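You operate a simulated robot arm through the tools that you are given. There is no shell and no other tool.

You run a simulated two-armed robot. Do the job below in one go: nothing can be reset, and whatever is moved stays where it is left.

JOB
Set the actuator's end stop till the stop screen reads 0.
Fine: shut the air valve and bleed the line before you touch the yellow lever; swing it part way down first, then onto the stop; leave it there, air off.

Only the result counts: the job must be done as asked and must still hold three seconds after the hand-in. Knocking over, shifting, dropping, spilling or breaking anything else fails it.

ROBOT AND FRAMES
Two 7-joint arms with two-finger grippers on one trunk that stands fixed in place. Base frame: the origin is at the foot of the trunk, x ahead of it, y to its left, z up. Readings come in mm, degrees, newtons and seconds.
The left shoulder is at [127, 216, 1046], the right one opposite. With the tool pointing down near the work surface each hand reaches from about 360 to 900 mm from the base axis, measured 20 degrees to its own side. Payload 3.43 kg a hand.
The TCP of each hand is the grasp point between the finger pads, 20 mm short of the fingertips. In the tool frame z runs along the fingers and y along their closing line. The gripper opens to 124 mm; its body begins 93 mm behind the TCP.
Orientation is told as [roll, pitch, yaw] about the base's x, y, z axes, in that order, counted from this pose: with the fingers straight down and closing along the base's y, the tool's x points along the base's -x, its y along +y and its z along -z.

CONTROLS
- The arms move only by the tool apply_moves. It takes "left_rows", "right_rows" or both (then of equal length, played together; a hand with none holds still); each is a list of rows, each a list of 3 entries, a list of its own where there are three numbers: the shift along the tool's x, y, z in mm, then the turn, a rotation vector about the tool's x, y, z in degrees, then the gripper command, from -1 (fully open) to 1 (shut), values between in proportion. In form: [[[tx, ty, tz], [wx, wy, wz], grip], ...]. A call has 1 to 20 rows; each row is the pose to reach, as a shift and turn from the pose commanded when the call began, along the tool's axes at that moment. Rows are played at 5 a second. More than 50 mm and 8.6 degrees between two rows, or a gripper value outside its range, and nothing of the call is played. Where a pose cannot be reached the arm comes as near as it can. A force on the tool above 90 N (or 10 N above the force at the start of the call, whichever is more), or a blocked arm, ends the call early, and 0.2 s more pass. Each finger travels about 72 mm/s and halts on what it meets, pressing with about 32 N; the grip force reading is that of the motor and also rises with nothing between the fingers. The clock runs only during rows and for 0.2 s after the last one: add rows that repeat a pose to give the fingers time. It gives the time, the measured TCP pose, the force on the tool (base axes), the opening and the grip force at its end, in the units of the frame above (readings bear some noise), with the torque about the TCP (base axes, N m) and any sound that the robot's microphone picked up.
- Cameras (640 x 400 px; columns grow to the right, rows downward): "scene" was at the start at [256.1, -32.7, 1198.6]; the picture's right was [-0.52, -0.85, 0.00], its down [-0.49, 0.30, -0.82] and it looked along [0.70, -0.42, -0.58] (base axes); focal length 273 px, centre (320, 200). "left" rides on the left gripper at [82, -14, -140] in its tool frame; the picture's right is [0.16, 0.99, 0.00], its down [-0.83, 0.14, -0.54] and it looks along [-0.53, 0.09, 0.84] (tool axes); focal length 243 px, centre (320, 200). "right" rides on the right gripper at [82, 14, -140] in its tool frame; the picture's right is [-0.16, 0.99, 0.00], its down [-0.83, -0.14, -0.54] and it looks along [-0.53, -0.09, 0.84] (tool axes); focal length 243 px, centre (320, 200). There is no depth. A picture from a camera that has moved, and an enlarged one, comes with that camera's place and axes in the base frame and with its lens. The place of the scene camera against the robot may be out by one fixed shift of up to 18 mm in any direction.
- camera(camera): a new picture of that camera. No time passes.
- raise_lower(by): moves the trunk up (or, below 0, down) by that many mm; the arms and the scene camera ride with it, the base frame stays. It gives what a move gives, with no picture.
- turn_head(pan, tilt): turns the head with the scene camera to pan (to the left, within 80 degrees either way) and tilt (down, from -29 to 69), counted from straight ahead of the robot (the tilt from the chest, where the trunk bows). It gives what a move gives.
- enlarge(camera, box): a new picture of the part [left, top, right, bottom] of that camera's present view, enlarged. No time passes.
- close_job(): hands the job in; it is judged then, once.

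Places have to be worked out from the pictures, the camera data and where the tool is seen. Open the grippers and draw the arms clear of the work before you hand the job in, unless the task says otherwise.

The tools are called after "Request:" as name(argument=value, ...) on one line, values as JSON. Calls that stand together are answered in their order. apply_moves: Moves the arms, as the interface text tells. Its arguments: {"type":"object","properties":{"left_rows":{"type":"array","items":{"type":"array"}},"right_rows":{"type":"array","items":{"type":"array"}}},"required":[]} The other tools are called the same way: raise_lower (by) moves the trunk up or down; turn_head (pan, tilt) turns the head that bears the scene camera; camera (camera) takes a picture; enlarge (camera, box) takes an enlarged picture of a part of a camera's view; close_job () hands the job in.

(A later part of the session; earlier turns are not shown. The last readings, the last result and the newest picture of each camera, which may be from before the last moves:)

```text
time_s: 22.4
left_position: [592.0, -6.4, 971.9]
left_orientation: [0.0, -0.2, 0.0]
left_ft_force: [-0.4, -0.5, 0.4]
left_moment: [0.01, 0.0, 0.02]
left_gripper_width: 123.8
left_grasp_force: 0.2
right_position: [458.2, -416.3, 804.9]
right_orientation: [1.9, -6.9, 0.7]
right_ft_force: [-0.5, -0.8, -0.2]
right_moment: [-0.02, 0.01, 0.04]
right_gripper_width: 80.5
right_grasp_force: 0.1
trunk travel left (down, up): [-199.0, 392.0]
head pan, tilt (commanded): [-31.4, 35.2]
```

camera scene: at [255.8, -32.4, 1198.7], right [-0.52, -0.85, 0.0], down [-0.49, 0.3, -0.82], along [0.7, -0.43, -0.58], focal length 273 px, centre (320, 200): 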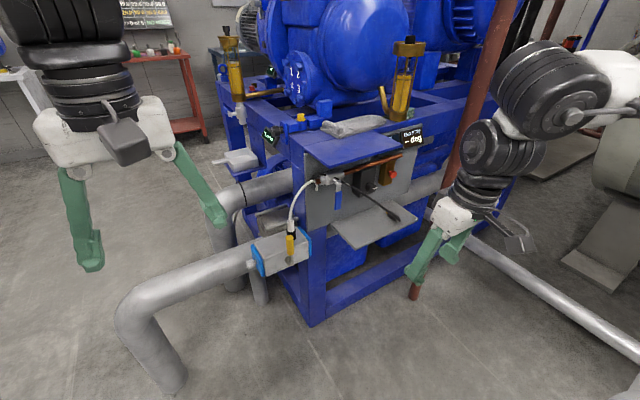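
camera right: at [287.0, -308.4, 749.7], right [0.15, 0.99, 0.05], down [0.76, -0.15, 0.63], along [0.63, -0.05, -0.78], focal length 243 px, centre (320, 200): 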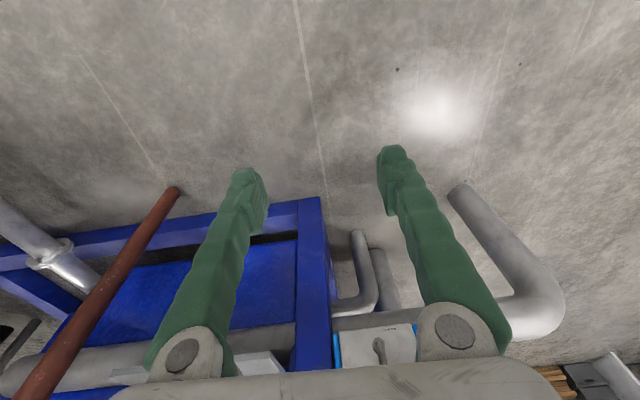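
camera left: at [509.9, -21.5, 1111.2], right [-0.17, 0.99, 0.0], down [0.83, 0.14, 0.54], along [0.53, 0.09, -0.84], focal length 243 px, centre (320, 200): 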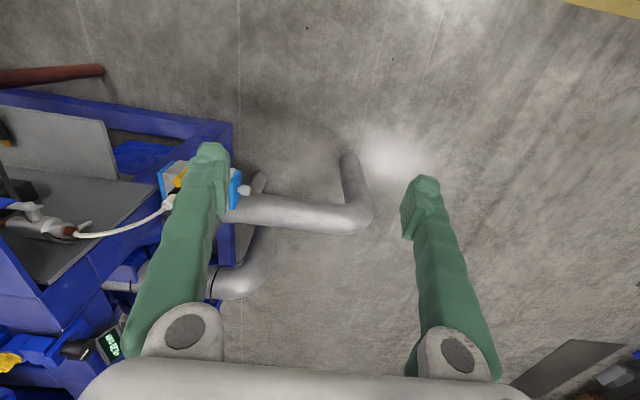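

It holds steady. I raise it further toward the original comfortable pose.

Request:
apply_moves(right_rows=[[[-5, -15, -35], [0, 0, 0], -0.3], [[-10, -30, -70], [0, 0, 0], -0.3], [[-15, -45, -105], [0, 0, 0], -0.3], [[-20, -60, -130], [0, 0, 0], -0.3], [[-20, -60, -130], [0, 0, 0], -0.3]])

Request:
camera(camera="scene")

```text
time_s: 23.6
left_position: [591.1, -5.3, 970.6]
left_orientation: [-0.1, -0.1, 0.1]
left_ft_force: [-1.1, -0.4, 0.5]
left_moment: [-0.03, -0.01, 0.03]
left_gripper_width: 124.2
left_grasp_force: 0.1
right_position: [519.6, -428.9, 836.1]
right_orientation: [1.7, -6.8, 0.7]
right_ft_force: [0.7, -0.2, -0.2]
right_moment: [0.0, -0.01, 0.0]
right_gripper_width: 80.7
right_grasp_force: 0.1
right hand out of reach, approached as far as the arm can: row 1, 2, 3, 4, 5
trunk travel left (down, up): [-199.0, 392.0]
head pan, tilt (commanded): [-31.4, 35.2]
```

```text
taken
camera scene: at [256.1, -32.4, 1198.7], right [-0.52, -0.85, 0.0], down [-0.49, 0.3, -0.82], along [0.7, -0.43, -0.58], focal length 273 px, centre (320, 200)
```

scene: 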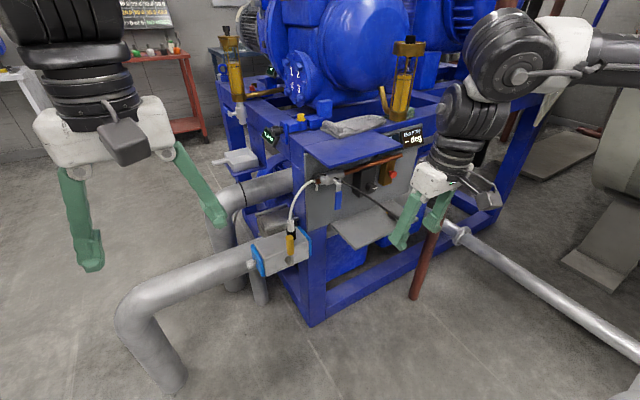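

The hand is at (520,-429,836) with a high elbow. I move it forward while tilting the fingers back toward horizontal, the configuration that worked before.

Request:
apply_moves(right_rows=[[[-20, -10, 1.5], [0, -7.6, 0], -0.3], [[-40, -20, 3], [0, -15.2, 0], -0.3], [[-60, -30, 4.4], [0, -22.8, 0], -0.3], [[-80, -40, 5.8], [0, -30.4, 0], -0.3], [[-100, -50, 7.2], [0, -38, 0], -0.3], [[-100, -50, 7.2], [0, -38, 0], -0.3]])

Request:
camera(camera="scene")

```text
time_s: 25.0
left_position: [591.7, -7.1, 972.0]
left_orientation: [-0.1, 0.0, 0.0]
left_ft_force: [-0.2, 0.2, 0.4]
left_moment: [-0.01, -0.01, -0.01]
left_gripper_width: 124.0
left_grasp_force: 0.0
right_position: [619.2, -476.9, 836.5]
right_orientation: [2.5, -44.9, -0.8]
right_ft_force: [0.2, 0.7, -0.8]
right_moment: [-0.04, -0.01, -0.02]
right_gripper_width: 80.7
right_grasp_force: 0.1
trunk travel left (down, up): [-199.0, 392.0]
head pan, tilt (commanded): [-31.4, 35.2]
```

```text
taken
camera scene: at [256.2, -32.4, 1198.6], right [-0.52, -0.85, 0.0], down [-0.49, 0.3, -0.82], along [0.7, -0.43, -0.58], focal length 273 px, centre (320, 200)
```

scene: 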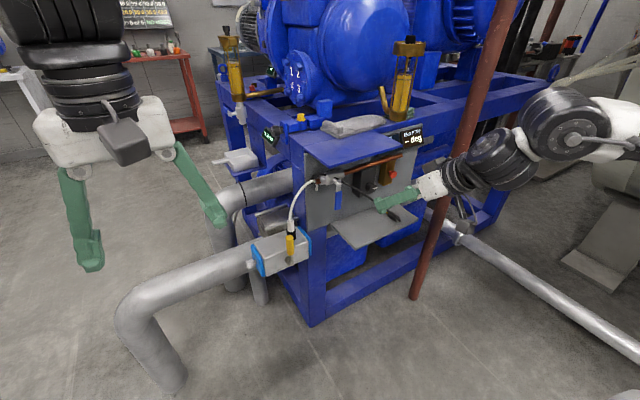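

The right arm is back in a good configuration. The actuator is low (z≈570–670), so I lower the trunk, which also gives the head camera a view under the canopy; both hands are clear of everything below.

Request:
raise_lower(by=-90)

Request:
camera(camera="scene")

Request:
camera(camera="right")

Request:
camera(camera="left")

```text
time_s: 26.2
left_position: [609.4, -7.4, 839.6]
left_orientation: [-0.3, 3.7, 0.1]
left_ft_force: [0.3, -0.1, -0.2]
left_moment: [-0.02, 0.01, 0.01]
left_gripper_width: 124.1
left_grasp_force: 0.1
right_position: [620.9, -476.2, 747.1]
right_orientation: [2.5, -44.9, -0.8]
right_ft_force: [-0.6, -0.9, 0.2]
right_moment: [0.0, 0.05, 0.05]
right_gripper_width: 80.5
right_grasp_force: 0.1
trunk travel left (down, up): [-109.0, 482.0]
head pan, tilt (commanded): [-31.4, 35.2]
```

```text
taken
camera scene: at [291.4, -32.5, 1093.4], right [-0.52, -0.85, 0.0], down [-0.49, 0.3, -0.82], along [0.7, -0.43, -0.58], focal length 273 px, centre (320, 200)
```

scene: 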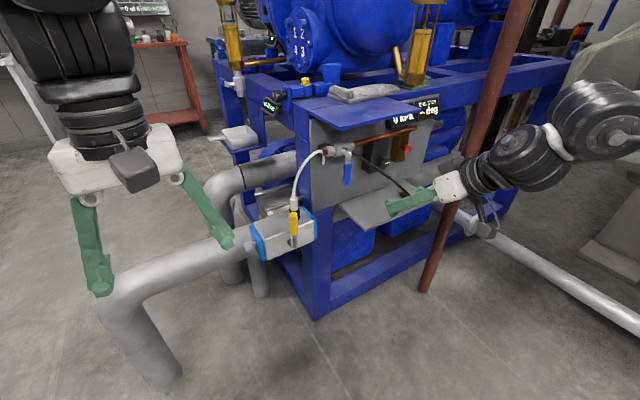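

```text
taken
camera right: at [463.6, -465.4, 790.6], right [0.1, 0.98, 0.15], down [0.21, -0.17, 0.96], along [0.97, -0.07, -0.22], focal length 243 px, centre (320, 200)
```

right: 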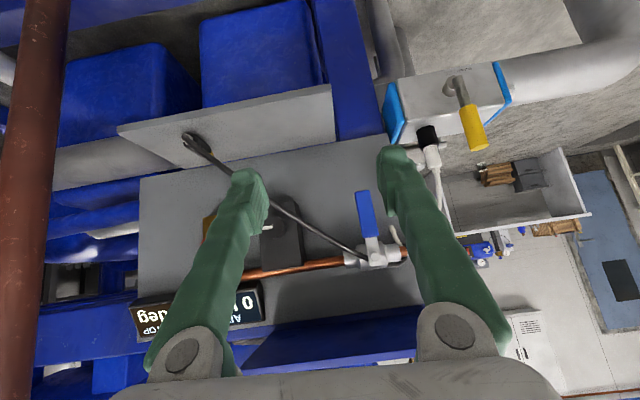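

```text
taken
camera left: at [537.2, -20.5, 986.1], right [-0.17, 0.99, 0.01], down [0.86, 0.14, 0.48], along [0.48, 0.09, -0.88], focal length 243 px, centre (320, 200)
```

left: 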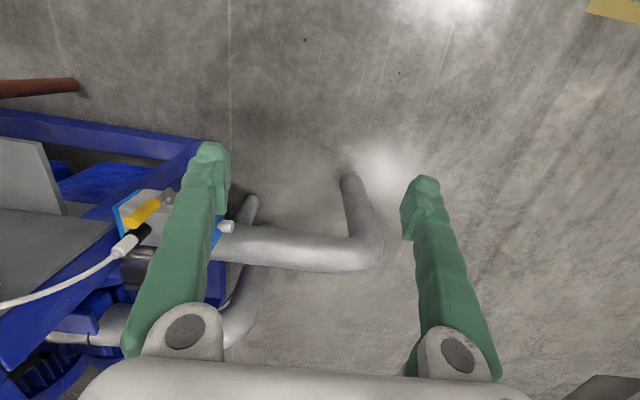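

The trunk lowered fine. The right camera now has a good view of the actuator; I'll enlarge it from both cameras.

Request:
enlarge(camera="right", box=[370, 40, 530, 160])

Request:
enlarge(camera="scene", box=[235, 180, 335, 280])

Request:
enlarge(camera="left", box=[60, 160, 260, 300])

Request:
enlarge(camera="scene", box=[380, 85, 450, 135])

```text
3.33 times, centred on (450, 100) of right
camera zoom: at [463.6, -465.4, 790.6], right [0.1, 0.98, 0.15], down [0.21, -0.17, 0.96], along [0.97, -0.07, -0.22], focal length 809 px, centre (-113, 533)
```

zoom: 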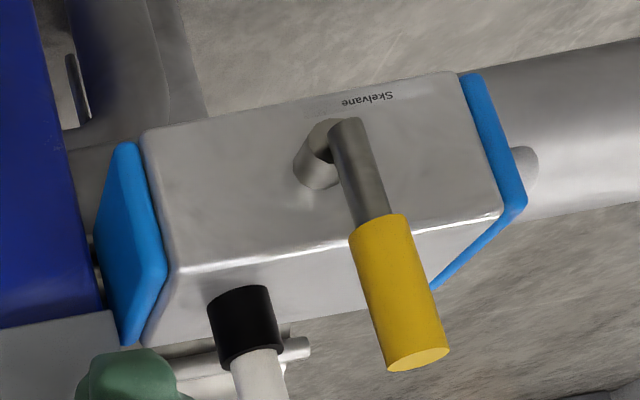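

```text
4.00 times, centred on (285, 230) of scene
camera zoom: at [291.4, -32.5, 1093.4], right [-0.52, -0.85, 0.0], down [-0.49, 0.3, -0.82], along [0.7, -0.43, -0.58], focal length 1092 px, centre (460, 80)
```

zoom: 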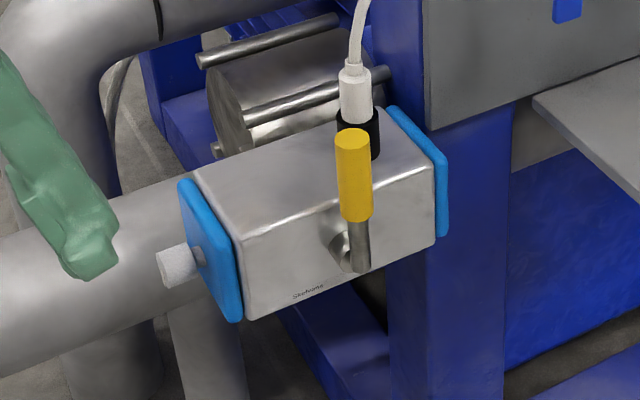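

```text
2.86 times, centred on (160, 230) of left
camera zoom: at [537.2, -20.5, 986.1], right [-0.17, 0.99, 0.01], down [0.86, 0.14, 0.48], along [0.48, 0.09, -0.88], focal length 693 px, centre (777, 114)
```

zoom: 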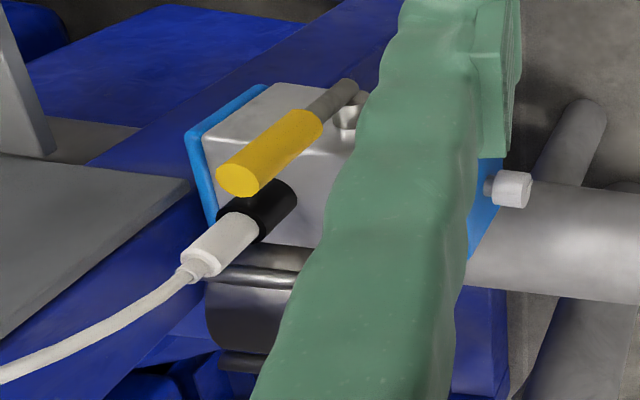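

```text
8.00 times, centred on (415, 110) of scene
camera zoom: at [291.4, -32.5, 1093.4], right [-0.52, -0.85, 0.0], down [-0.49, 0.3, -0.82], along [0.7, -0.43, -0.58], focal length 2185 px, centre (-440, 920)
```

zoom: 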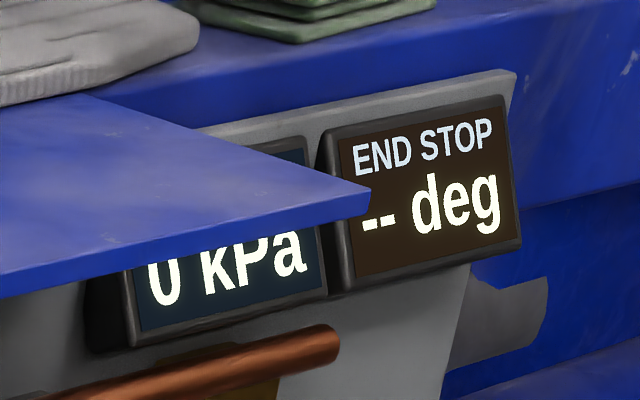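

Triangulation puts the lever upright at x≈789, y≈−263, yellow grip z 621–680, hub at z≈577, and the stop screw at about (850,-155,579) on the left end cap. I bring the right hand in front of the lever with the fingers half open, staying far enough from the shoulder.

Request:
apply_moves(right_rows=[[[-9.4, 19, 33], [0, -3.75, 0], 0], [[-18.8, 38, 66], [0, -7.5, 0], 0], [[-28, 57, 99], [0, -11.25, 0], 0], [[-37.5, 76, 132], [0, -15, 0], 0], [[-36.5, 115, 135], [0, -15, 0], 0], [[-35.5, 155, 138.5], [0, -15, 0], 0], [[-34.5, 190, 141], [0, -15, 0], 0], [[-33.9, 213, 142.8], [0, -15, 0], 0], [[-33.9, 213, 142.8], [0, -15, 0], 0]])

Request:
camera(camera="right")

Request:
camera(camera="scene")

Request:
camera(camera="left")

```text
time_s: 28.2
left_position: [610.9, -7.1, 840.3]
left_orientation: [-0.4, 3.7, 0.1]
left_ft_force: [-0.2, -0.3, -0.1]
left_moment: [-0.01, -0.02, 0.04]
left_gripper_width: 123.7
left_grasp_force: 0.0
right_position: [742.4, -258.9, 676.2]
right_orientation: [3.7, -59.8, -2.2]
right_ft_force: [0.3, 0.0, -0.5]
right_moment: [0.0, 0.01, 0.01]
right_gripper_width: 61.9
right_grasp_force: 0.1
trunk travel left (down, up): [-109.0, 482.0]
head pan, tilt (commanded): [-31.4, 35.2]
```

```text
taken
camera right: at [579.9, -247.2, 678.4], right [0.07, 0.98, 0.17], down [-0.05, -0.17, 0.98], along [1.0, -0.08, 0.03], focal length 243 px, centre (320, 200)
```

right: 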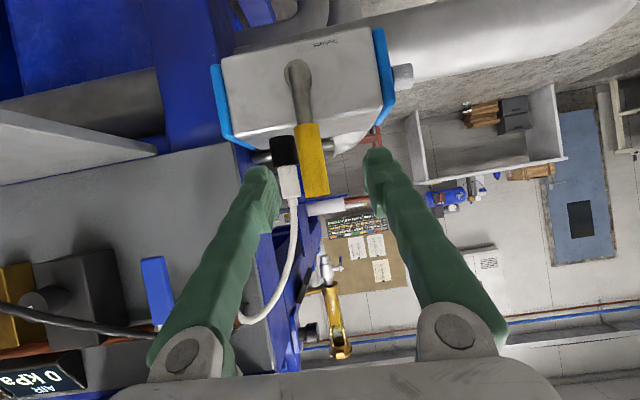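

```text
taken
camera scene: at [292.0, -32.6, 1093.1], right [-0.52, -0.85, 0.0], down [-0.49, 0.3, -0.82], along [0.7, -0.42, -0.58], focal length 273 px, centre (320, 200)
```

scene: 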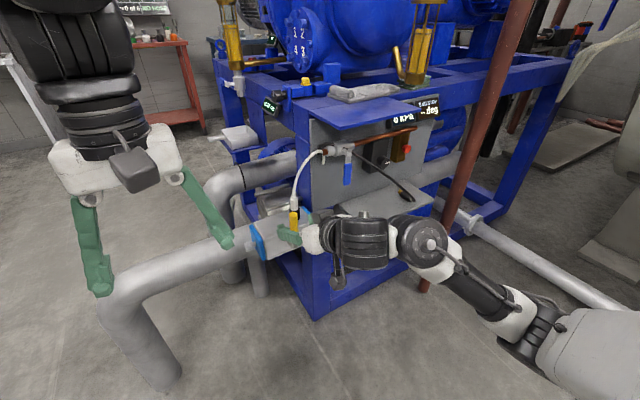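

```text
taken
camera left: at [537.8, -20.4, 985.4], right [-0.17, 0.99, 0.01], down [0.86, 0.14, 0.48], along [0.47, 0.09, -0.88], focal length 243 px, centre (320, 200)
```

left: 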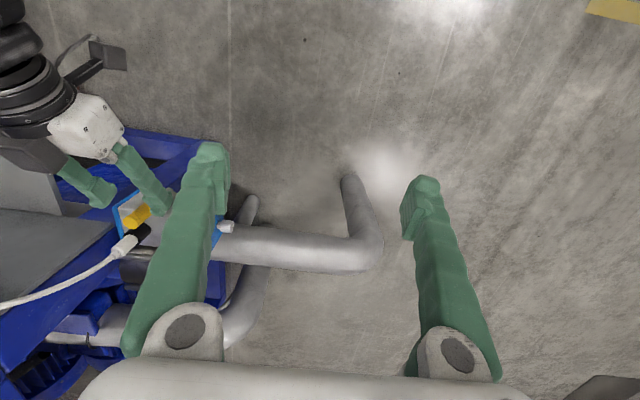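

The lever tip is between the open fingers, ahead of them. I move in to straddle the yellow grip without touching it.

Request:
apply_moves(right_rows=[[[-3.3, -3, 26], [0, 0, 0], 0], [[-6.7, -5, 51.6], [0, 0, 0], 0], [[-6.7, -5, 51.6], [0, 0, 0], 0]])

Request:
camera(camera="right")

Request:
enlarge(camera="scene", box=[235, 180, 355, 270])

```text
time_s: 29.1
left_position: [611.0, -6.5, 839.6]
left_orientation: [-0.3, 3.7, 0.1]
left_ft_force: [0.2, 0.4, -0.5]
left_moment: [0.03, -0.02, 0.0]
left_gripper_width: 124.2
left_grasp_force: 0.2
right_position: [790.5, -262.9, 656.6]
right_orientation: [3.7, -59.9, -2.3]
right_ft_force: [-0.9, -0.6, -0.7]
right_moment: [-0.01, -0.02, -0.02]
right_gripper_width: 62.2
right_grasp_force: 0.0
trunk travel left (down, up): [-109.0, 482.0]
head pan, tilt (commanded): [-31.4, 35.2]
```

```text
taken
camera right: at [628.1, -250.3, 657.9], right [0.07, 0.98, 0.17], down [-0.05, -0.17, 0.98], along [1.0, -0.08, 0.04], focal length 243 px, centre (320, 200)
```

right: 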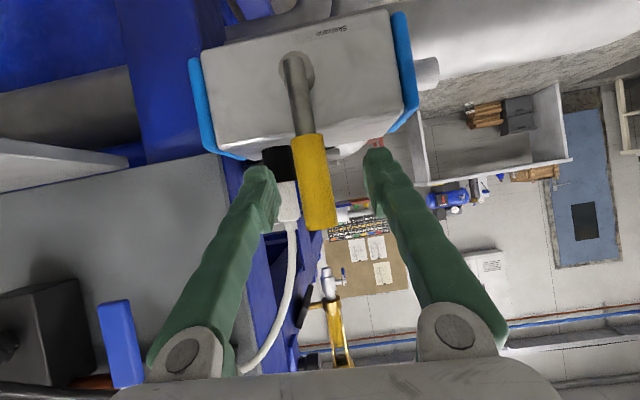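

```text
4.44 times, centred on (295, 225) of scene
camera zoom: at [292.0, -32.6, 1093.1], right [-0.52, -0.85, 0.0], down [-0.49, 0.3, -0.82], along [0.7, -0.42, -0.58], focal length 1214 px, centre (431, 89)
```

zoom: 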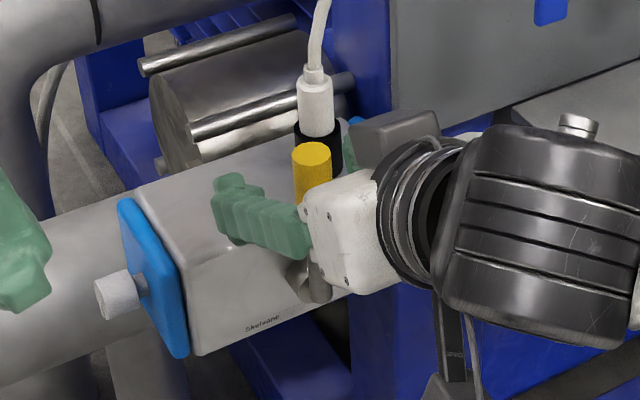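

The grip is straddled. I move left (+y) in small steps to test whether the lever swings that way.

Request:
apply_moves(right_rows=[[[0, 8, 0], [0, 0, 0], 0], [[0, 14, 0], [0, 0, 0], 0], [[0, 18, 0], [0, 0, 0], 0], [[0, 21, 0], [0, 0, 0], 0], [[0, 24, 0], [0, 0, 0], 0], [[0, 27, 0], [0, 0, 0], 0]])

Request:
camera(camera="right")

```text
time_s: 30.4
left_position: [610.5, -7.5, 839.3]
left_orientation: [-0.3, 3.8, 0.1]
left_ft_force: [0.1, -0.4, -0.3]
left_moment: [0.02, 0.02, 0.0]
left_gripper_width: 124.3
left_grasp_force: 0.0
right_position: [790.2, -234.5, 658.4]
right_orientation: [3.6, -59.9, -2.3]
right_ft_force: [0.9, -1.6, 0.7]
right_moment: [-0.04, -0.02, 0.03]
right_gripper_width: 62.6
right_grasp_force: 0.5
trunk travel left (down, up): [-109.0, 482.0]
head pan, tilt (commanded): [-31.4, 35.2]
```

```text
taken
camera right: at [628.2, -223.0, 658.5], right [0.07, 0.98, 0.17], down [-0.05, -0.17, 0.98], along [1.0, -0.08, 0.04], focal length 243 px, centre (320, 200)
```

right: 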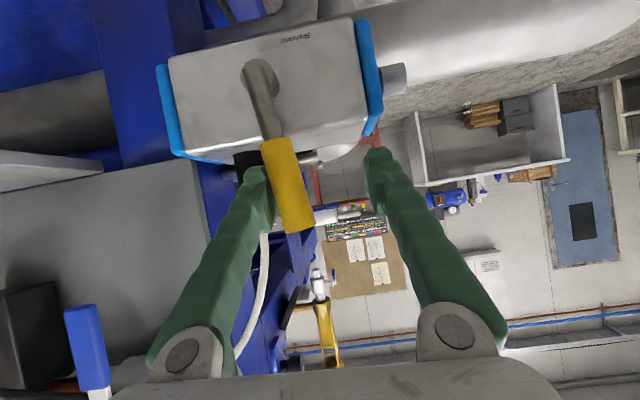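

The lever yields to the left with only about 1.6 N, so that's its way down. Before swinging it, I move the left hand up and away to leave room, holding the right hand still.

Request:
apply_moves(left_rows=[[[8, 35, -15], [0, 0, 0], -1], [[15, 70, -30], [0, 0, 0], -1], [[22, 105, -45], [0, 0, 0], -1], [[30, 137, -60], [0, 0, 0], -1], [[30, 137, -60], [0, 0, 0], -1]])

Request:
camera(camera="scene")

Request:
camera(camera="left")

```text
time_s: 31.6
left_position: [582.0, 114.8, 832.1]
left_orientation: [-0.4, 3.8, 0.1]
left_ft_force: [-0.6, -0.1, -0.6]
left_moment: [0.01, -0.02, -0.02]
left_gripper_width: 124.2
left_grasp_force: 0.0
left hand out of reach, approached as far as the arm can: row 1, 2, 3, 4, 5
right_position: [790.2, -233.5, 656.8]
right_orientation: [3.5, -59.9, -2.3]
right_ft_force: [0.2, -0.3, -0.3]
right_moment: [0.02, -0.01, -0.03]
right_gripper_width: 62.4
right_grasp_force: 0.1
trunk travel left (down, up): [-109.0, 482.0]
head pan, tilt (commanded): [-31.4, 35.2]
```

```text
taken
camera scene: at [292.1, -32.7, 1093.0], right [-0.52, -0.85, 0.0], down [-0.49, 0.3, -0.82], along [0.7, -0.42, -0.58], focal length 273 px, centre (320, 200)
```

scene: 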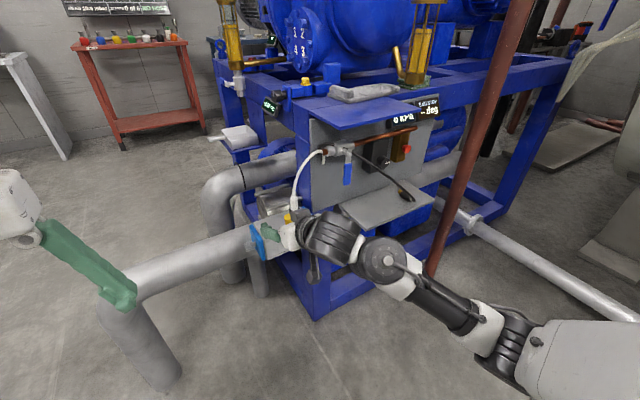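

```text
taken
camera left: at [509.0, 102.3, 977.4], right [-0.17, 0.99, 0.0], down [0.86, 0.14, 0.48], along [0.47, 0.08, -0.88], focal length 243 px, centre (320, 200)
```

left: 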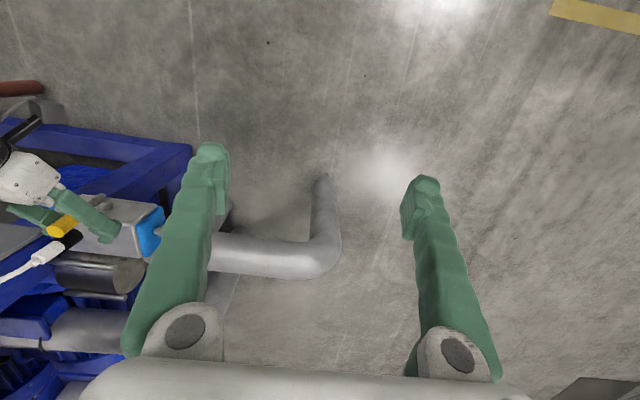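

Left hand is well clear. I now level the right fingers (pitch to −80) and pull back 6 mm while still straddling the grip.

Request:
apply_moves(right_rows=[[[1, 0, -1.7], [0, -7, 0], 0], [[2, 0, -3.5], [0, -14, 0], 0], [[3, 0, -5.2], [0, -20, 0], 0], [[3, 0, -5.2], [0, -20, 0], 0]])

Request:
camera(camera="right")

```text
time_s: 32.6
left_position: [581.1, 115.8, 831.4]
left_orientation: [-0.4, 3.8, 0.1]
left_ft_force: [-0.2, -0.4, 0.5]
left_moment: [-0.02, 0.0, 0.06]
left_gripper_width: 124.1
left_grasp_force: 0.1
right_position: [784.8, -235.6, 655.9]
right_orientation: [10.2, -79.8, -9.0]
right_ft_force: [-0.6, -0.2, -0.2]
right_moment: [0.01, -0.03, -0.04]
right_gripper_width: 62.0
right_grasp_force: 0.1
trunk travel left (down, up): [-109.0, 482.0]
head pan, tilt (commanded): [-31.4, 35.2]
```

```text
taken
camera right: at [632.2, -221.7, 602.0], right [0.01, 0.98, 0.19], down [-0.38, -0.17, 0.91], along [0.92, -0.09, 0.37], focal length 243 px, centre (320, 200)
```

right: 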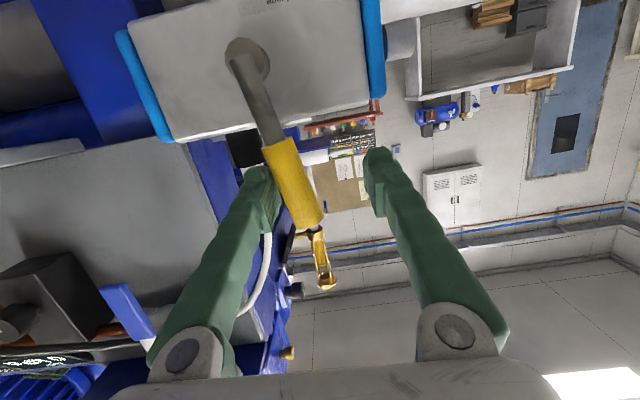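

The lever touches the right finger at about 5° tilt. I now swing it along its arc to roughly 45°, rolling the hand with it, and stop there ("part way").

Request:
apply_moves(right_rows=[[[5, 10.5, 1.1], [1.4, 0.2, -7.8], 0], [[11.1, 20.1, 2.2], [2.8, 0.3, -15.6], 0], [[18.6, 28.7, 3.7], [4.2, 0.5, -23.5], 0], [[27.2, 36.4, 5.4], [5.6, 0.6, -31.3], 0], [[36.7, 42.7, 7.2], [7, 0.8, -39.1], 0], [[36.7, 42.7, 7.2], [7, 0.8, -39.1], 0]])

Request:
camera(camera="right")

Request:
camera(camera="scene")

Request:
camera(camera="left")

```text
time_s: 34.0
left_position: [581.8, 116.2, 830.2]
left_orientation: [-0.4, 3.8, 0.1]
left_ft_force: [0.2, 0.1, 0.0]
left_moment: [-0.03, -0.02, -0.01]
left_gripper_width: 123.9
left_grasp_force: 0.0
right_position: [784.4, -191.8, 621.6]
right_orientation: [-76.2, -50.8, 73.7]
right_ft_force: [-0.1, -0.3, -0.3]
right_moment: [-0.01, -0.05, 0.02]
right_gripper_width: 62.2
right_grasp_force: 0.3
trunk travel left (down, up): [-109.0, 482.0]
head pan, tilt (commanded): [-31.4, 35.2]
```

```text
taken
camera right: at [631.9, -216.4, 572.8], right [0.01, 0.88, -0.48], down [-0.38, 0.45, 0.81], along [0.93, 0.17, 0.34], focal length 243 px, centre (320, 200)
```

right: 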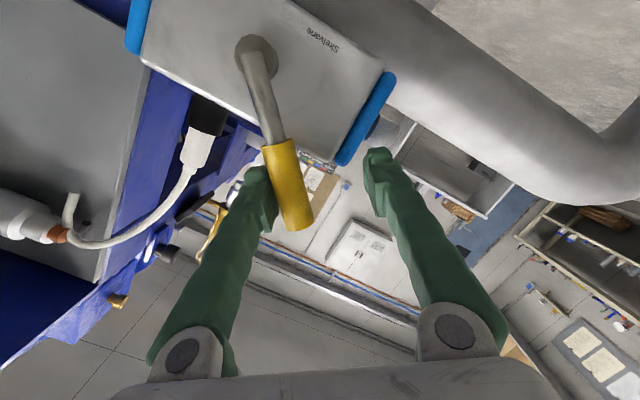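

```text
taken
camera scene: at [292.0, -32.6, 1093.1], right [-0.52, -0.85, 0.0], down [-0.49, 0.3, -0.82], along [0.7, -0.42, -0.58], focal length 273 px, centre (320, 200)
```

scene: 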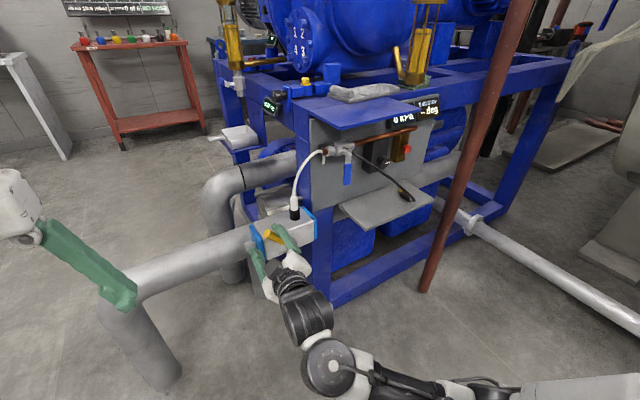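

```text
taken
camera left: at [509.0, 102.1, 977.5], right [-0.17, 0.99, 0.0], down [0.86, 0.14, 0.48], along [0.47, 0.08, -0.88], focal length 243 px, centre (320, 200)
```

left: 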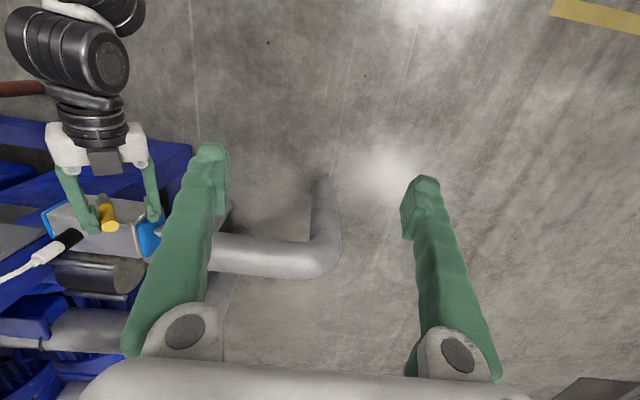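

The lever is part way down (about 45°), following the finger with almost no force. Let me check the screens at this halfway point before continuing.

Request:
enlarge(camera="scene", box=[380, 85, 450, 135])

Request:
enlarge(camera="scene", box=[235, 190, 335, 280])

```text
8.00 times, centred on (415, 110) of scene
camera zoom: at [292.0, -32.6, 1093.1], right [-0.52, -0.85, 0.0], down [-0.49, 0.3, -0.82], along [0.7, -0.42, -0.58], focal length 2185 px, centre (-440, 920)
```

zoom: 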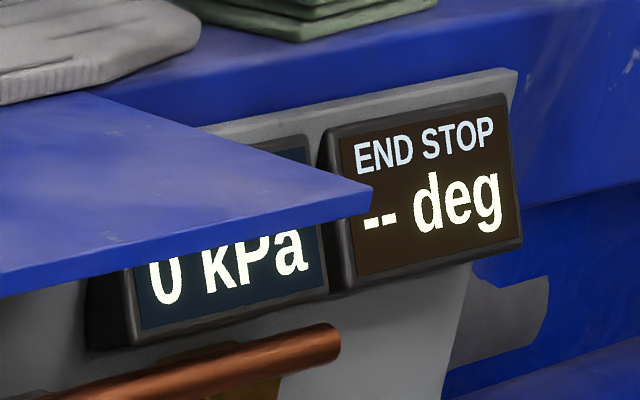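

```text
4.44 times, centred on (285, 235) of scene
camera zoom: at [292.0, -32.6, 1093.1], right [-0.52, -0.85, 0.0], down [-0.49, 0.3, -0.82], along [0.7, -0.42, -0.58], focal length 1214 px, centre (476, 44)
```

zoom: 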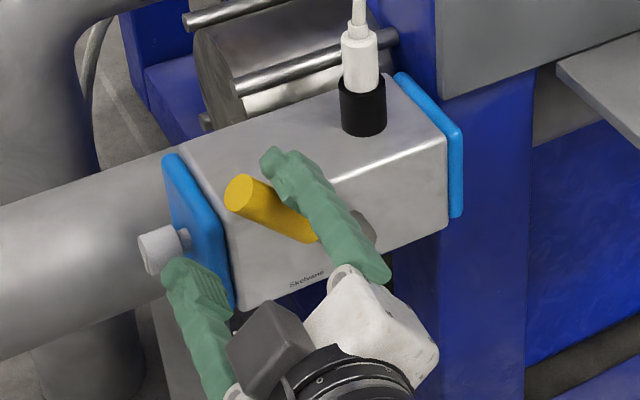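

END STOP still shows "--". I continue the swing in smaller portions towards the stop, watching the force.

Request:
apply_moves(right_rows=[[[4.8, 10.3, 1], [1.4, 0.2, -7.9], 0], [[11.1, 20.1, 2.3], [2.9, 0.3, -15.8], 0], [[18.5, 28.7, 3.8], [4.3, 0.5, -23.7], 0], [[18.5, 28.7, 3.8], [4.3, 0.5, -23.7], 0]])

Request:
camera(camera="right")

Request:
enlarge(camera="scene", box=[235, 190, 335, 280])

```text
time_s: 35.0
left_position: [582.5, 116.0, 831.1]
left_orientation: [-0.4, 3.8, 0.2]
left_ft_force: [-0.5, 0.0, 0.0]
left_moment: [0.02, 0.02, 0.01]
left_gripper_width: 124.1
left_grasp_force: 0.1
right_position: [782.4, -179.9, 588.3]
right_orientation: [-83.6, -27.2, 78.3]
right_ft_force: [-0.3, 0.6, 0.0]
right_moment: [0.01, 0.0, 0.0]
right_gripper_width: 62.1
right_grasp_force: 0.1
trunk travel left (down, up): [-109.0, 482.0]
head pan, tilt (commanded): [-31.4, 35.2]
```

```text
taken
camera right: at [630.9, -224.0, 554.6], right [0.01, 0.61, -0.8], down [-0.38, 0.74, 0.56], along [0.93, 0.29, 0.24], focal length 243 px, centre (320, 200)
```

right: 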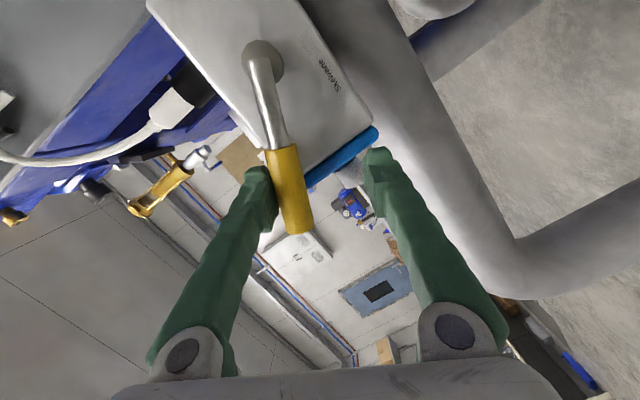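

```text
4.44 times, centred on (285, 235) of scene
camera zoom: at [292.0, -32.6, 1093.1], right [-0.52, -0.85, 0.0], down [-0.49, 0.3, -0.82], along [0.7, -0.42, -0.58], focal length 1214 px, centre (476, 44)
```

zoom: 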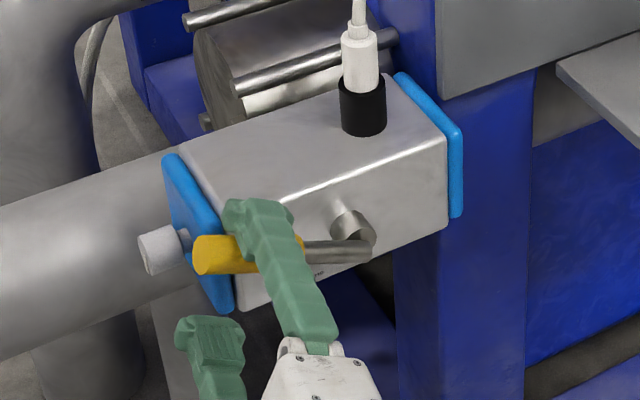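

Lever is around 65–70° down. I keep going in 4° steps, watching for the stop.

Request:
apply_moves(right_rows=[[[2.3, 5.4, 0.5], [0.7, 0.1, -3.9], 0], [[4.9, 10.5, 1.1], [1.4, 0.2, -7.9], 0], [[7.8, 15.5, 1.7], [2.1, 0.3, -11.8], 0], [[7.8, 15.5, 1.7], [2.1, 0.3, -11.8], 0]])

Request:
camera(camera="right")

Request:
enlarge(camera="scene", box=[380, 85, 450, 135])

Request:
enlarge(camera="scene", box=[235, 190, 335, 280])

```text
time_s: 36.0
left_position: [581.8, 115.3, 831.2]
left_orientation: [-0.4, 3.9, 0.2]
left_ft_force: [-0.4, 0.0, 0.4]
left_moment: [0.02, 0.03, 0.03]
left_gripper_width: 124.1
left_grasp_force: 0.0
right_position: [784.6, -181.0, 571.3]
right_orientation: [-86.0, -15.5, 79.2]
right_ft_force: [-0.3, 0.8, -0.4]
right_moment: [-0.01, 0.0, 0.02]
right_gripper_width: 62.0
right_grasp_force: 0.0
trunk travel left (down, up): [-109.0, 482.0]
head pan, tilt (commanded): [-31.4, 35.2]
```

```text
taken
camera right: at [631.3, -230.0, 546.8], right [0.01, 0.43, -0.9], down [-0.38, 0.84, 0.39], along [0.93, 0.34, 0.17], focal length 243 px, centre (320, 200)
```

right: 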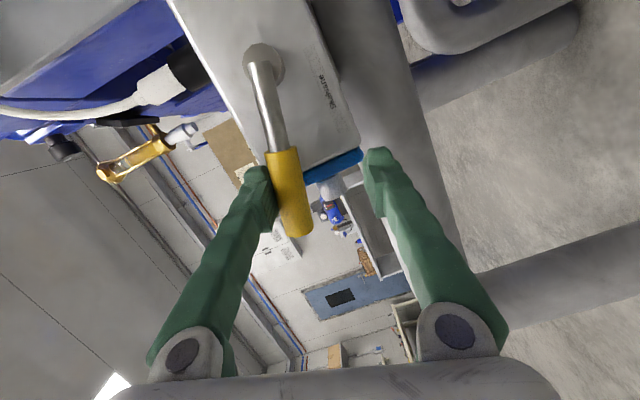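

```text
8.00 times, centred on (415, 110) of scene
camera zoom: at [292.1, -32.6, 1093.1], right [-0.52, -0.85, 0.0], down [-0.49, 0.3, -0.82], along [0.7, -0.42, -0.58], focal length 2185 px, centre (-440, 920)
```

zoom: 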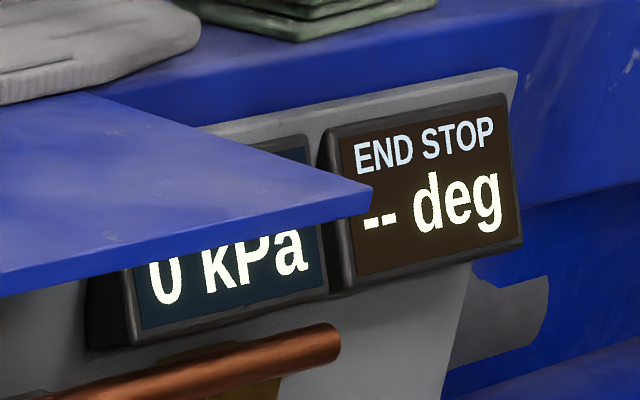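

```text
4.44 times, centred on (285, 235) of scene
camera zoom: at [292.1, -32.6, 1093.1], right [-0.52, -0.85, 0.0], down [-0.49, 0.3, -0.82], along [0.7, -0.42, -0.58], focal length 1214 px, centre (476, 44)
```

zoom: 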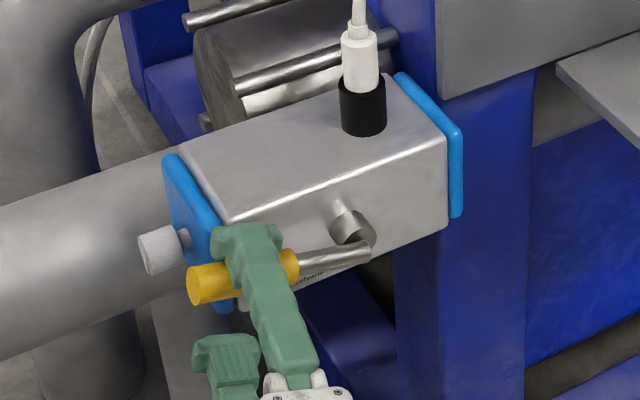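

The lever is still about 10° above horizontal and no reading yet; I continue.

Request:
apply_moves(right_rows=[[[2.3, 5.2, 0.5], [0.7, 0.1, -3.9], 0], [[3.6, 7.8, 0.8], [1.05, 0.1, -5.9], 0], [[4.9, 10.4, 1.1], [1.4, 0.2, -7.9], 0], [[6.3, 12.9, 1.4], [1.75, 0.2, -9.8], 0], [[6.3, 12.9, 1.4], [1.75, 0.2, -9.8], 0]])

Request:
enlarge(camera="scene", box=[380, 85, 450, 135])

Request:
enlarge(camera="scene", box=[235, 190, 335, 280])

```text
time_s: 37.2
left_position: [582.2, 115.6, 832.5]
left_orientation: [-0.4, 3.8, 0.2]
left_ft_force: [0.4, 0.2, 0.3]
left_moment: [0.0, 0.01, 0.02]
left_gripper_width: 124.2
left_grasp_force: 0.1
right_position: [784.7, -183.2, 557.2]
right_orientation: [-87.8, -5.7, 79.4]
right_ft_force: [0.8, 0.3, 0.4]
right_moment: [0.02, -0.01, -0.02]
right_gripper_width: 61.6
right_grasp_force: 0.1
trunk travel left (down, up): [-109.0, 482.0]
head pan, tilt (commanded): [-31.4, 35.2]
```

```text
8.00 times, centred on (415, 110) of scene
camera zoom: at [292.1, -32.7, 1093.1], right [-0.52, -0.85, 0.0], down [-0.49, 0.3, -0.82], along [0.7, -0.42, -0.58], focal length 2185 px, centre (-440, 920)
```

zoom: 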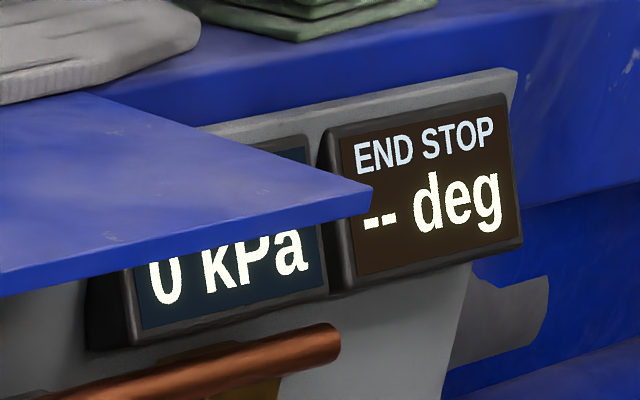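

```text
4.44 times, centred on (285, 235) of scene
camera zoom: at [292.1, -32.7, 1093.1], right [-0.52, -0.85, 0.0], down [-0.49, 0.3, -0.82], along [0.7, -0.42, -0.58], focal length 1214 px, centre (476, 44)
```

zoom: 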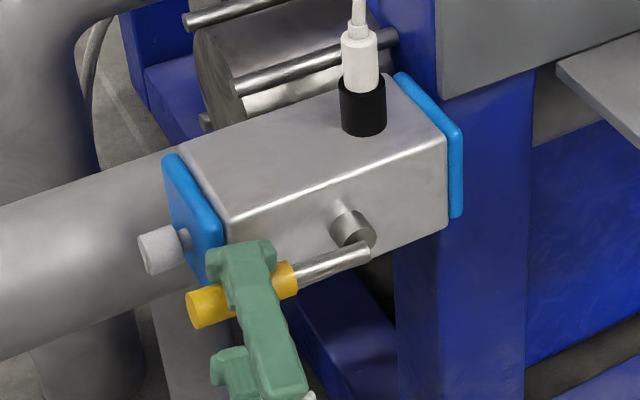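

The lever is now about horizontal, still no stop contact. I continue in 2° steps.

Request:
apply_moves(right_rows=[[[1, 2.7, 0.2], [0.35, 0, -2], 0], [[2.1, 5.3, 0.5], [0.7, 0.1, -3.9], 0], [[3.4, 7.9, 0.8], [1.05, 0.1, -5.9], 0], [[4.7, 10.4, 1], [1.4, 0.2, -7.9], 0], [[4.7, 10.4, 1], [1.4, 0.2, -7.9], 0]])

Request:
enlarge(camera="scene", box=[380, 85, 450, 135])

Request:
enlarge(camera="scene", box=[235, 190, 335, 280])

Request:
camera(camera="right")

```text
time_s: 38.5
left_position: [580.2, 116.0, 833.2]
left_orientation: [-0.4, 3.7, 0.0]
left_ft_force: [0.5, -0.2, 0.6]
left_moment: [0.01, 0.0, 0.01]
left_gripper_width: 123.9
left_grasp_force: 0.0
right_position: [785.5, -187.8, 549.1]
right_orientation: [-89.5, 2.1, 79.3]
right_ft_force: [0.5, -4.6, 17.3]
right_moment: [0.38, 0.0, -0.19]
right_gripper_width: 70.4
right_grasp_force: 7.2
trunk travel left (down, up): [-109.0, 482.0]
head pan, tilt (commanded): [-31.4, 35.2]
```

```text
8.00 times, centred on (415, 110) of scene
camera zoom: at [290.6, -32.6, 1093.6], right [-0.52, -0.85, 0.0], down [-0.49, 0.3, -0.82], along [0.7, -0.42, -0.58], focal length 2185 px, centre (-440, 920)
```

zoom: 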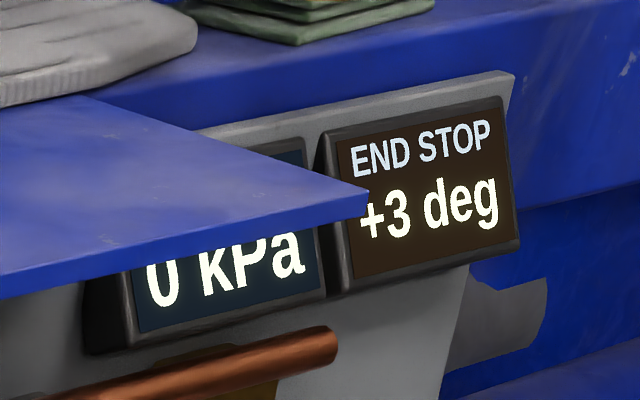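

```text
4.44 times, centred on (285, 235) of scene
camera zoom: at [290.6, -32.6, 1093.6], right [-0.52, -0.85, 0.0], down [-0.49, 0.3, -0.82], along [0.7, -0.42, -0.58], focal length 1214 px, centre (476, 44)
```

zoom: 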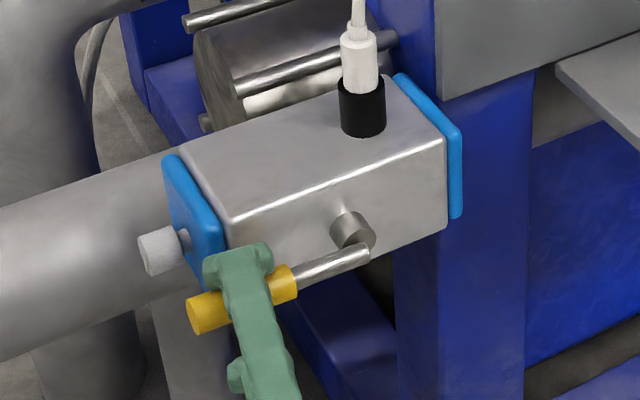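

```text
taken
camera right: at [631.8, -241.4, 541.2], right [0.02, 0.13, -0.99], down [-0.37, 0.92, 0.11], along [0.93, 0.37, 0.06], focal length 243 px, centre (320, 200)
```

right: 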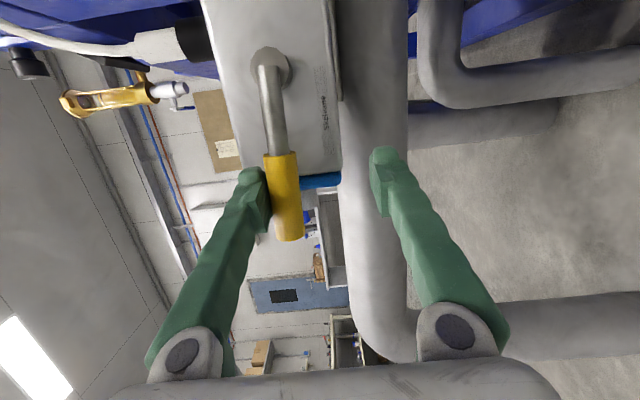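

The stop is reached: 17 N up on the finger and END STOP now reads +3 deg, AIR 0. I ease the finger off the lever and see whether it stays on the stop.

Request:
apply_moves(right_rows=[[[0, -6, 0], [0, 0, 0], 0], [[0, -16, 0], [0, 0, 0], 0], [[0, -16, 0], [0, 0, 0], 0]])

Request:
enlarge(camera="scene", box=[380, 85, 450, 135])

Request:
camera(camera="right")

```text
time_s: 39.2
left_position: [582.0, 115.6, 831.3]
left_orientation: [-0.4, 3.7, 0.2]
left_ft_force: [-0.2, 0.8, -0.1]
left_moment: [-0.03, 0.0, -0.03]
left_gripper_width: 123.8
left_grasp_force: 0.0
right_position: [783.6, -185.8, 560.9]
right_orientation: [-89.1, 2.1, 79.6]
right_ft_force: [0.8, 0.6, 0.0]
right_moment: [0.01, 0.0, 0.0]
right_gripper_width: 62.0
right_grasp_force: 0.0
trunk travel left (down, up): [-109.0, 482.0]
head pan, tilt (commanded): [-31.4, 35.2]
```

```text
8.00 times, centred on (415, 110) of scene
camera zoom: at [292.2, -32.6, 1093.0], right [-0.52, -0.85, 0.0], down [-0.49, 0.3, -0.82], along [0.7, -0.42, -0.58], focal length 2185 px, centre (-440, 920)
```

zoom: 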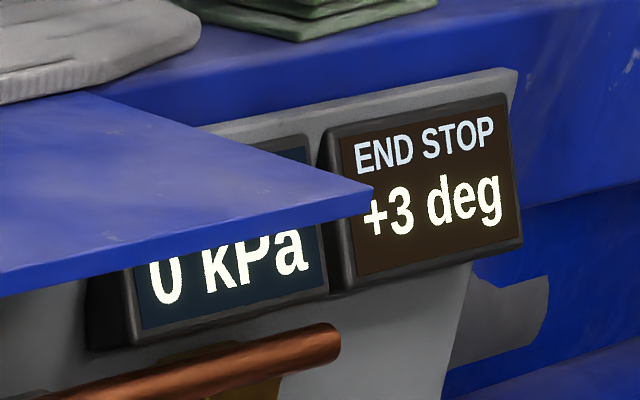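

```text
taken
camera right: at [632.1, -241.0, 554.6], right [0.01, 0.13, -0.99], down [-0.38, 0.92, 0.12], along [0.93, 0.37, 0.06], focal length 243 px, centre (320, 200)
```

right: 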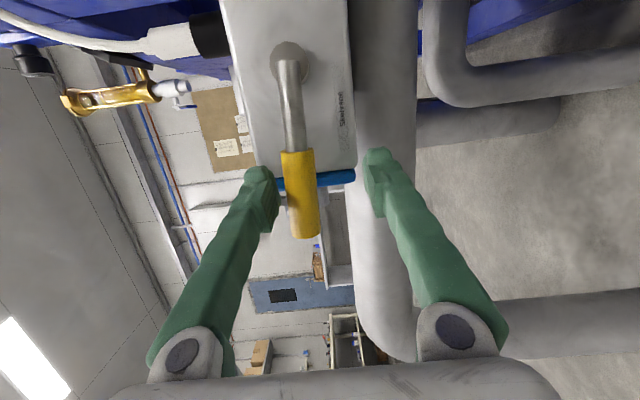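

The lever stays on the stop by itself, reading +3 deg, AIR 0 kPa. I draw the right hand straight back and then look closely at the stop screw.

Request:
apply_moves(right_rows=[[[5.8, 0.7, -32], [0, 0, 0], 0], [[11.6, 1.4, -64], [0, 0, 0], 0], [[17.5, 2, -96], [0, 0, 0], 0], [[23.3, 2.7, -128], [0, 0, 0], 0], [[23.3, 2.7, -128], [0, 0, 0], 0]])

Request:
camera(camera="right")

Request:
enlarge(camera="left", box=[70, 180, 230, 290])

Request:
enlarge(camera="scene", box=[235, 190, 335, 280])

```text
time_s: 40.5
left_position: [582.0, 116.6, 831.0]
left_orientation: [-0.4, 3.9, 0.1]
left_ft_force: [-0.6, -0.5, 0.5]
left_moment: [-0.01, 0.02, 0.04]
left_gripper_width: 124.1
left_grasp_force: 0.1
right_position: [654.7, -186.2, 562.4]
right_orientation: [-89.2, 2.1, 79.4]
right_ft_force: [-0.6, -0.1, -0.6]
right_moment: [-0.01, 0.01, -0.01]
right_gripper_width: 61.8
right_grasp_force: 0.0
trunk travel left (down, up): [-109.0, 482.0]
head pan, tilt (commanded): [-31.4, 35.2]
```

```text
taken
camera right: at [501.2, -241.7, 555.7], right [0.01, 0.13, -0.99], down [-0.37, 0.92, 0.12], along [0.93, 0.37, 0.06], focal length 243 px, centre (320, 200)
```

right: 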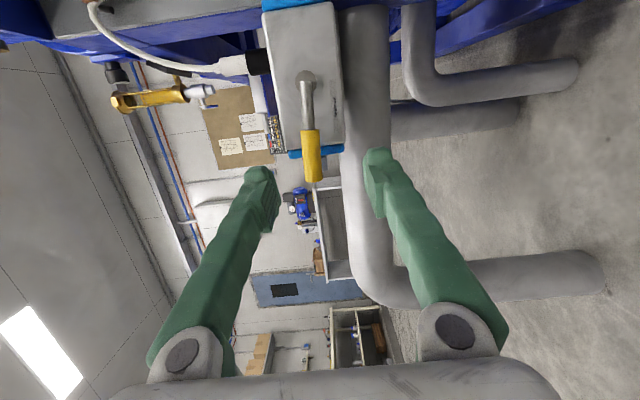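

```text
3.64 times, centred on (150, 235) of left
camera zoom: at [509.2, 102.1, 977.4], right [-0.17, 0.99, 0.0], down [0.86, 0.14, 0.48], along [0.47, 0.08, -0.88], focal length 882 px, centre (938, 73)
```

zoom: 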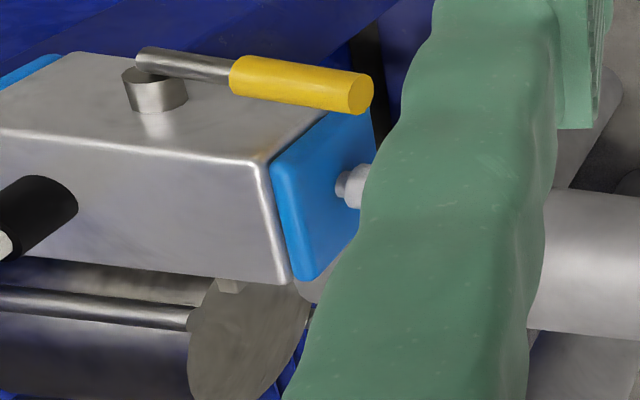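

```text
4.44 times, centred on (285, 235) of scene
camera zoom: at [292.1, -32.7, 1093.0], right [-0.52, -0.85, 0.0], down [-0.49, 0.3, -0.82], along [0.7, -0.42, -0.58], focal length 1214 px, centre (476, 44)
```

zoom: 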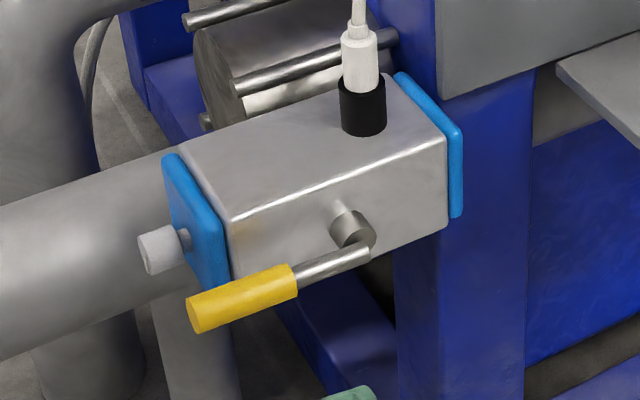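

The lever rests on the stop, its tip at y≈−160; the screw head seems to be around (840,-150,587) with its axis along y. I move the left hand back to the right so that its camera sees the screw head unobstructed between its fingers.

Request:
apply_moves(left_rows=[[[-7, -42, 0], [0, 0, 0], -1], [[-14, -84, 0], [0, 0, 0], -1], [[-21, -126, 0], [0, 0, 0], -1], [[-28, -165, 0], [0, 0, 0], -1], [[-28, -165, 0], [0, 0, 0], -1]])

Request:
camera(camera="left")

Request:
camera(camera="scene")

```text
time_s: 41.6
left_position: [610.6, -48.4, 836.2]
left_orientation: [-0.6, 3.8, 0.2]
left_ft_force: [0.0, 0.2, -0.2]
left_moment: [0.03, -0.01, 0.04]
left_gripper_width: 123.7
left_grasp_force: 0.0
right_position: [654.4, -187.3, 561.5]
right_orientation: [-89.2, 2.1, 79.4]
right_ft_force: [-0.5, -0.3, 0.0]
right_moment: [0.0, -0.02, -0.01]
right_gripper_width: 62.0
right_grasp_force: 0.0
trunk travel left (down, up): [-109.0, 482.0]
head pan, tilt (commanded): [-31.4, 35.2]
```

```text
taken
camera left: at [537.8, -61.8, 981.4], right [-0.17, 0.99, 0.0], down [0.86, 0.15, 0.48], along [0.47, 0.08, -0.88], focal length 243 px, centre (320, 200)
```

left: 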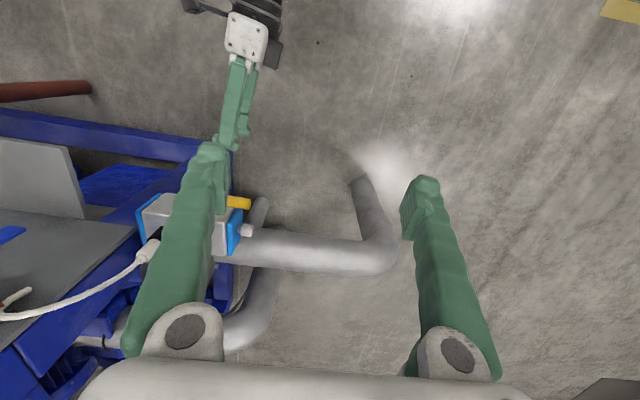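

```text
taken
camera scene: at [292.1, -32.7, 1093.1], right [-0.52, -0.85, 0.0], down [-0.49, 0.3, -0.82], along [0.7, -0.43, -0.58], focal length 273 px, centre (320, 200)
```

scene: 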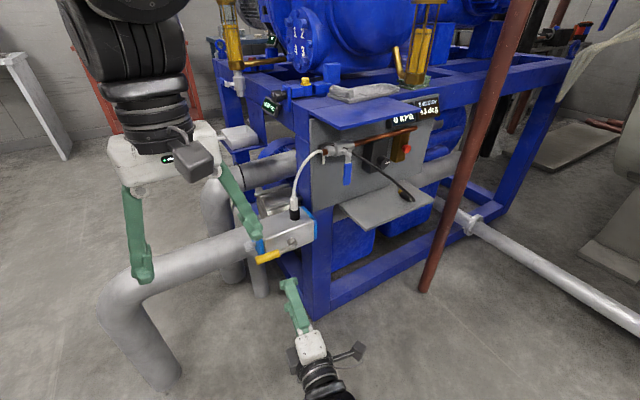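

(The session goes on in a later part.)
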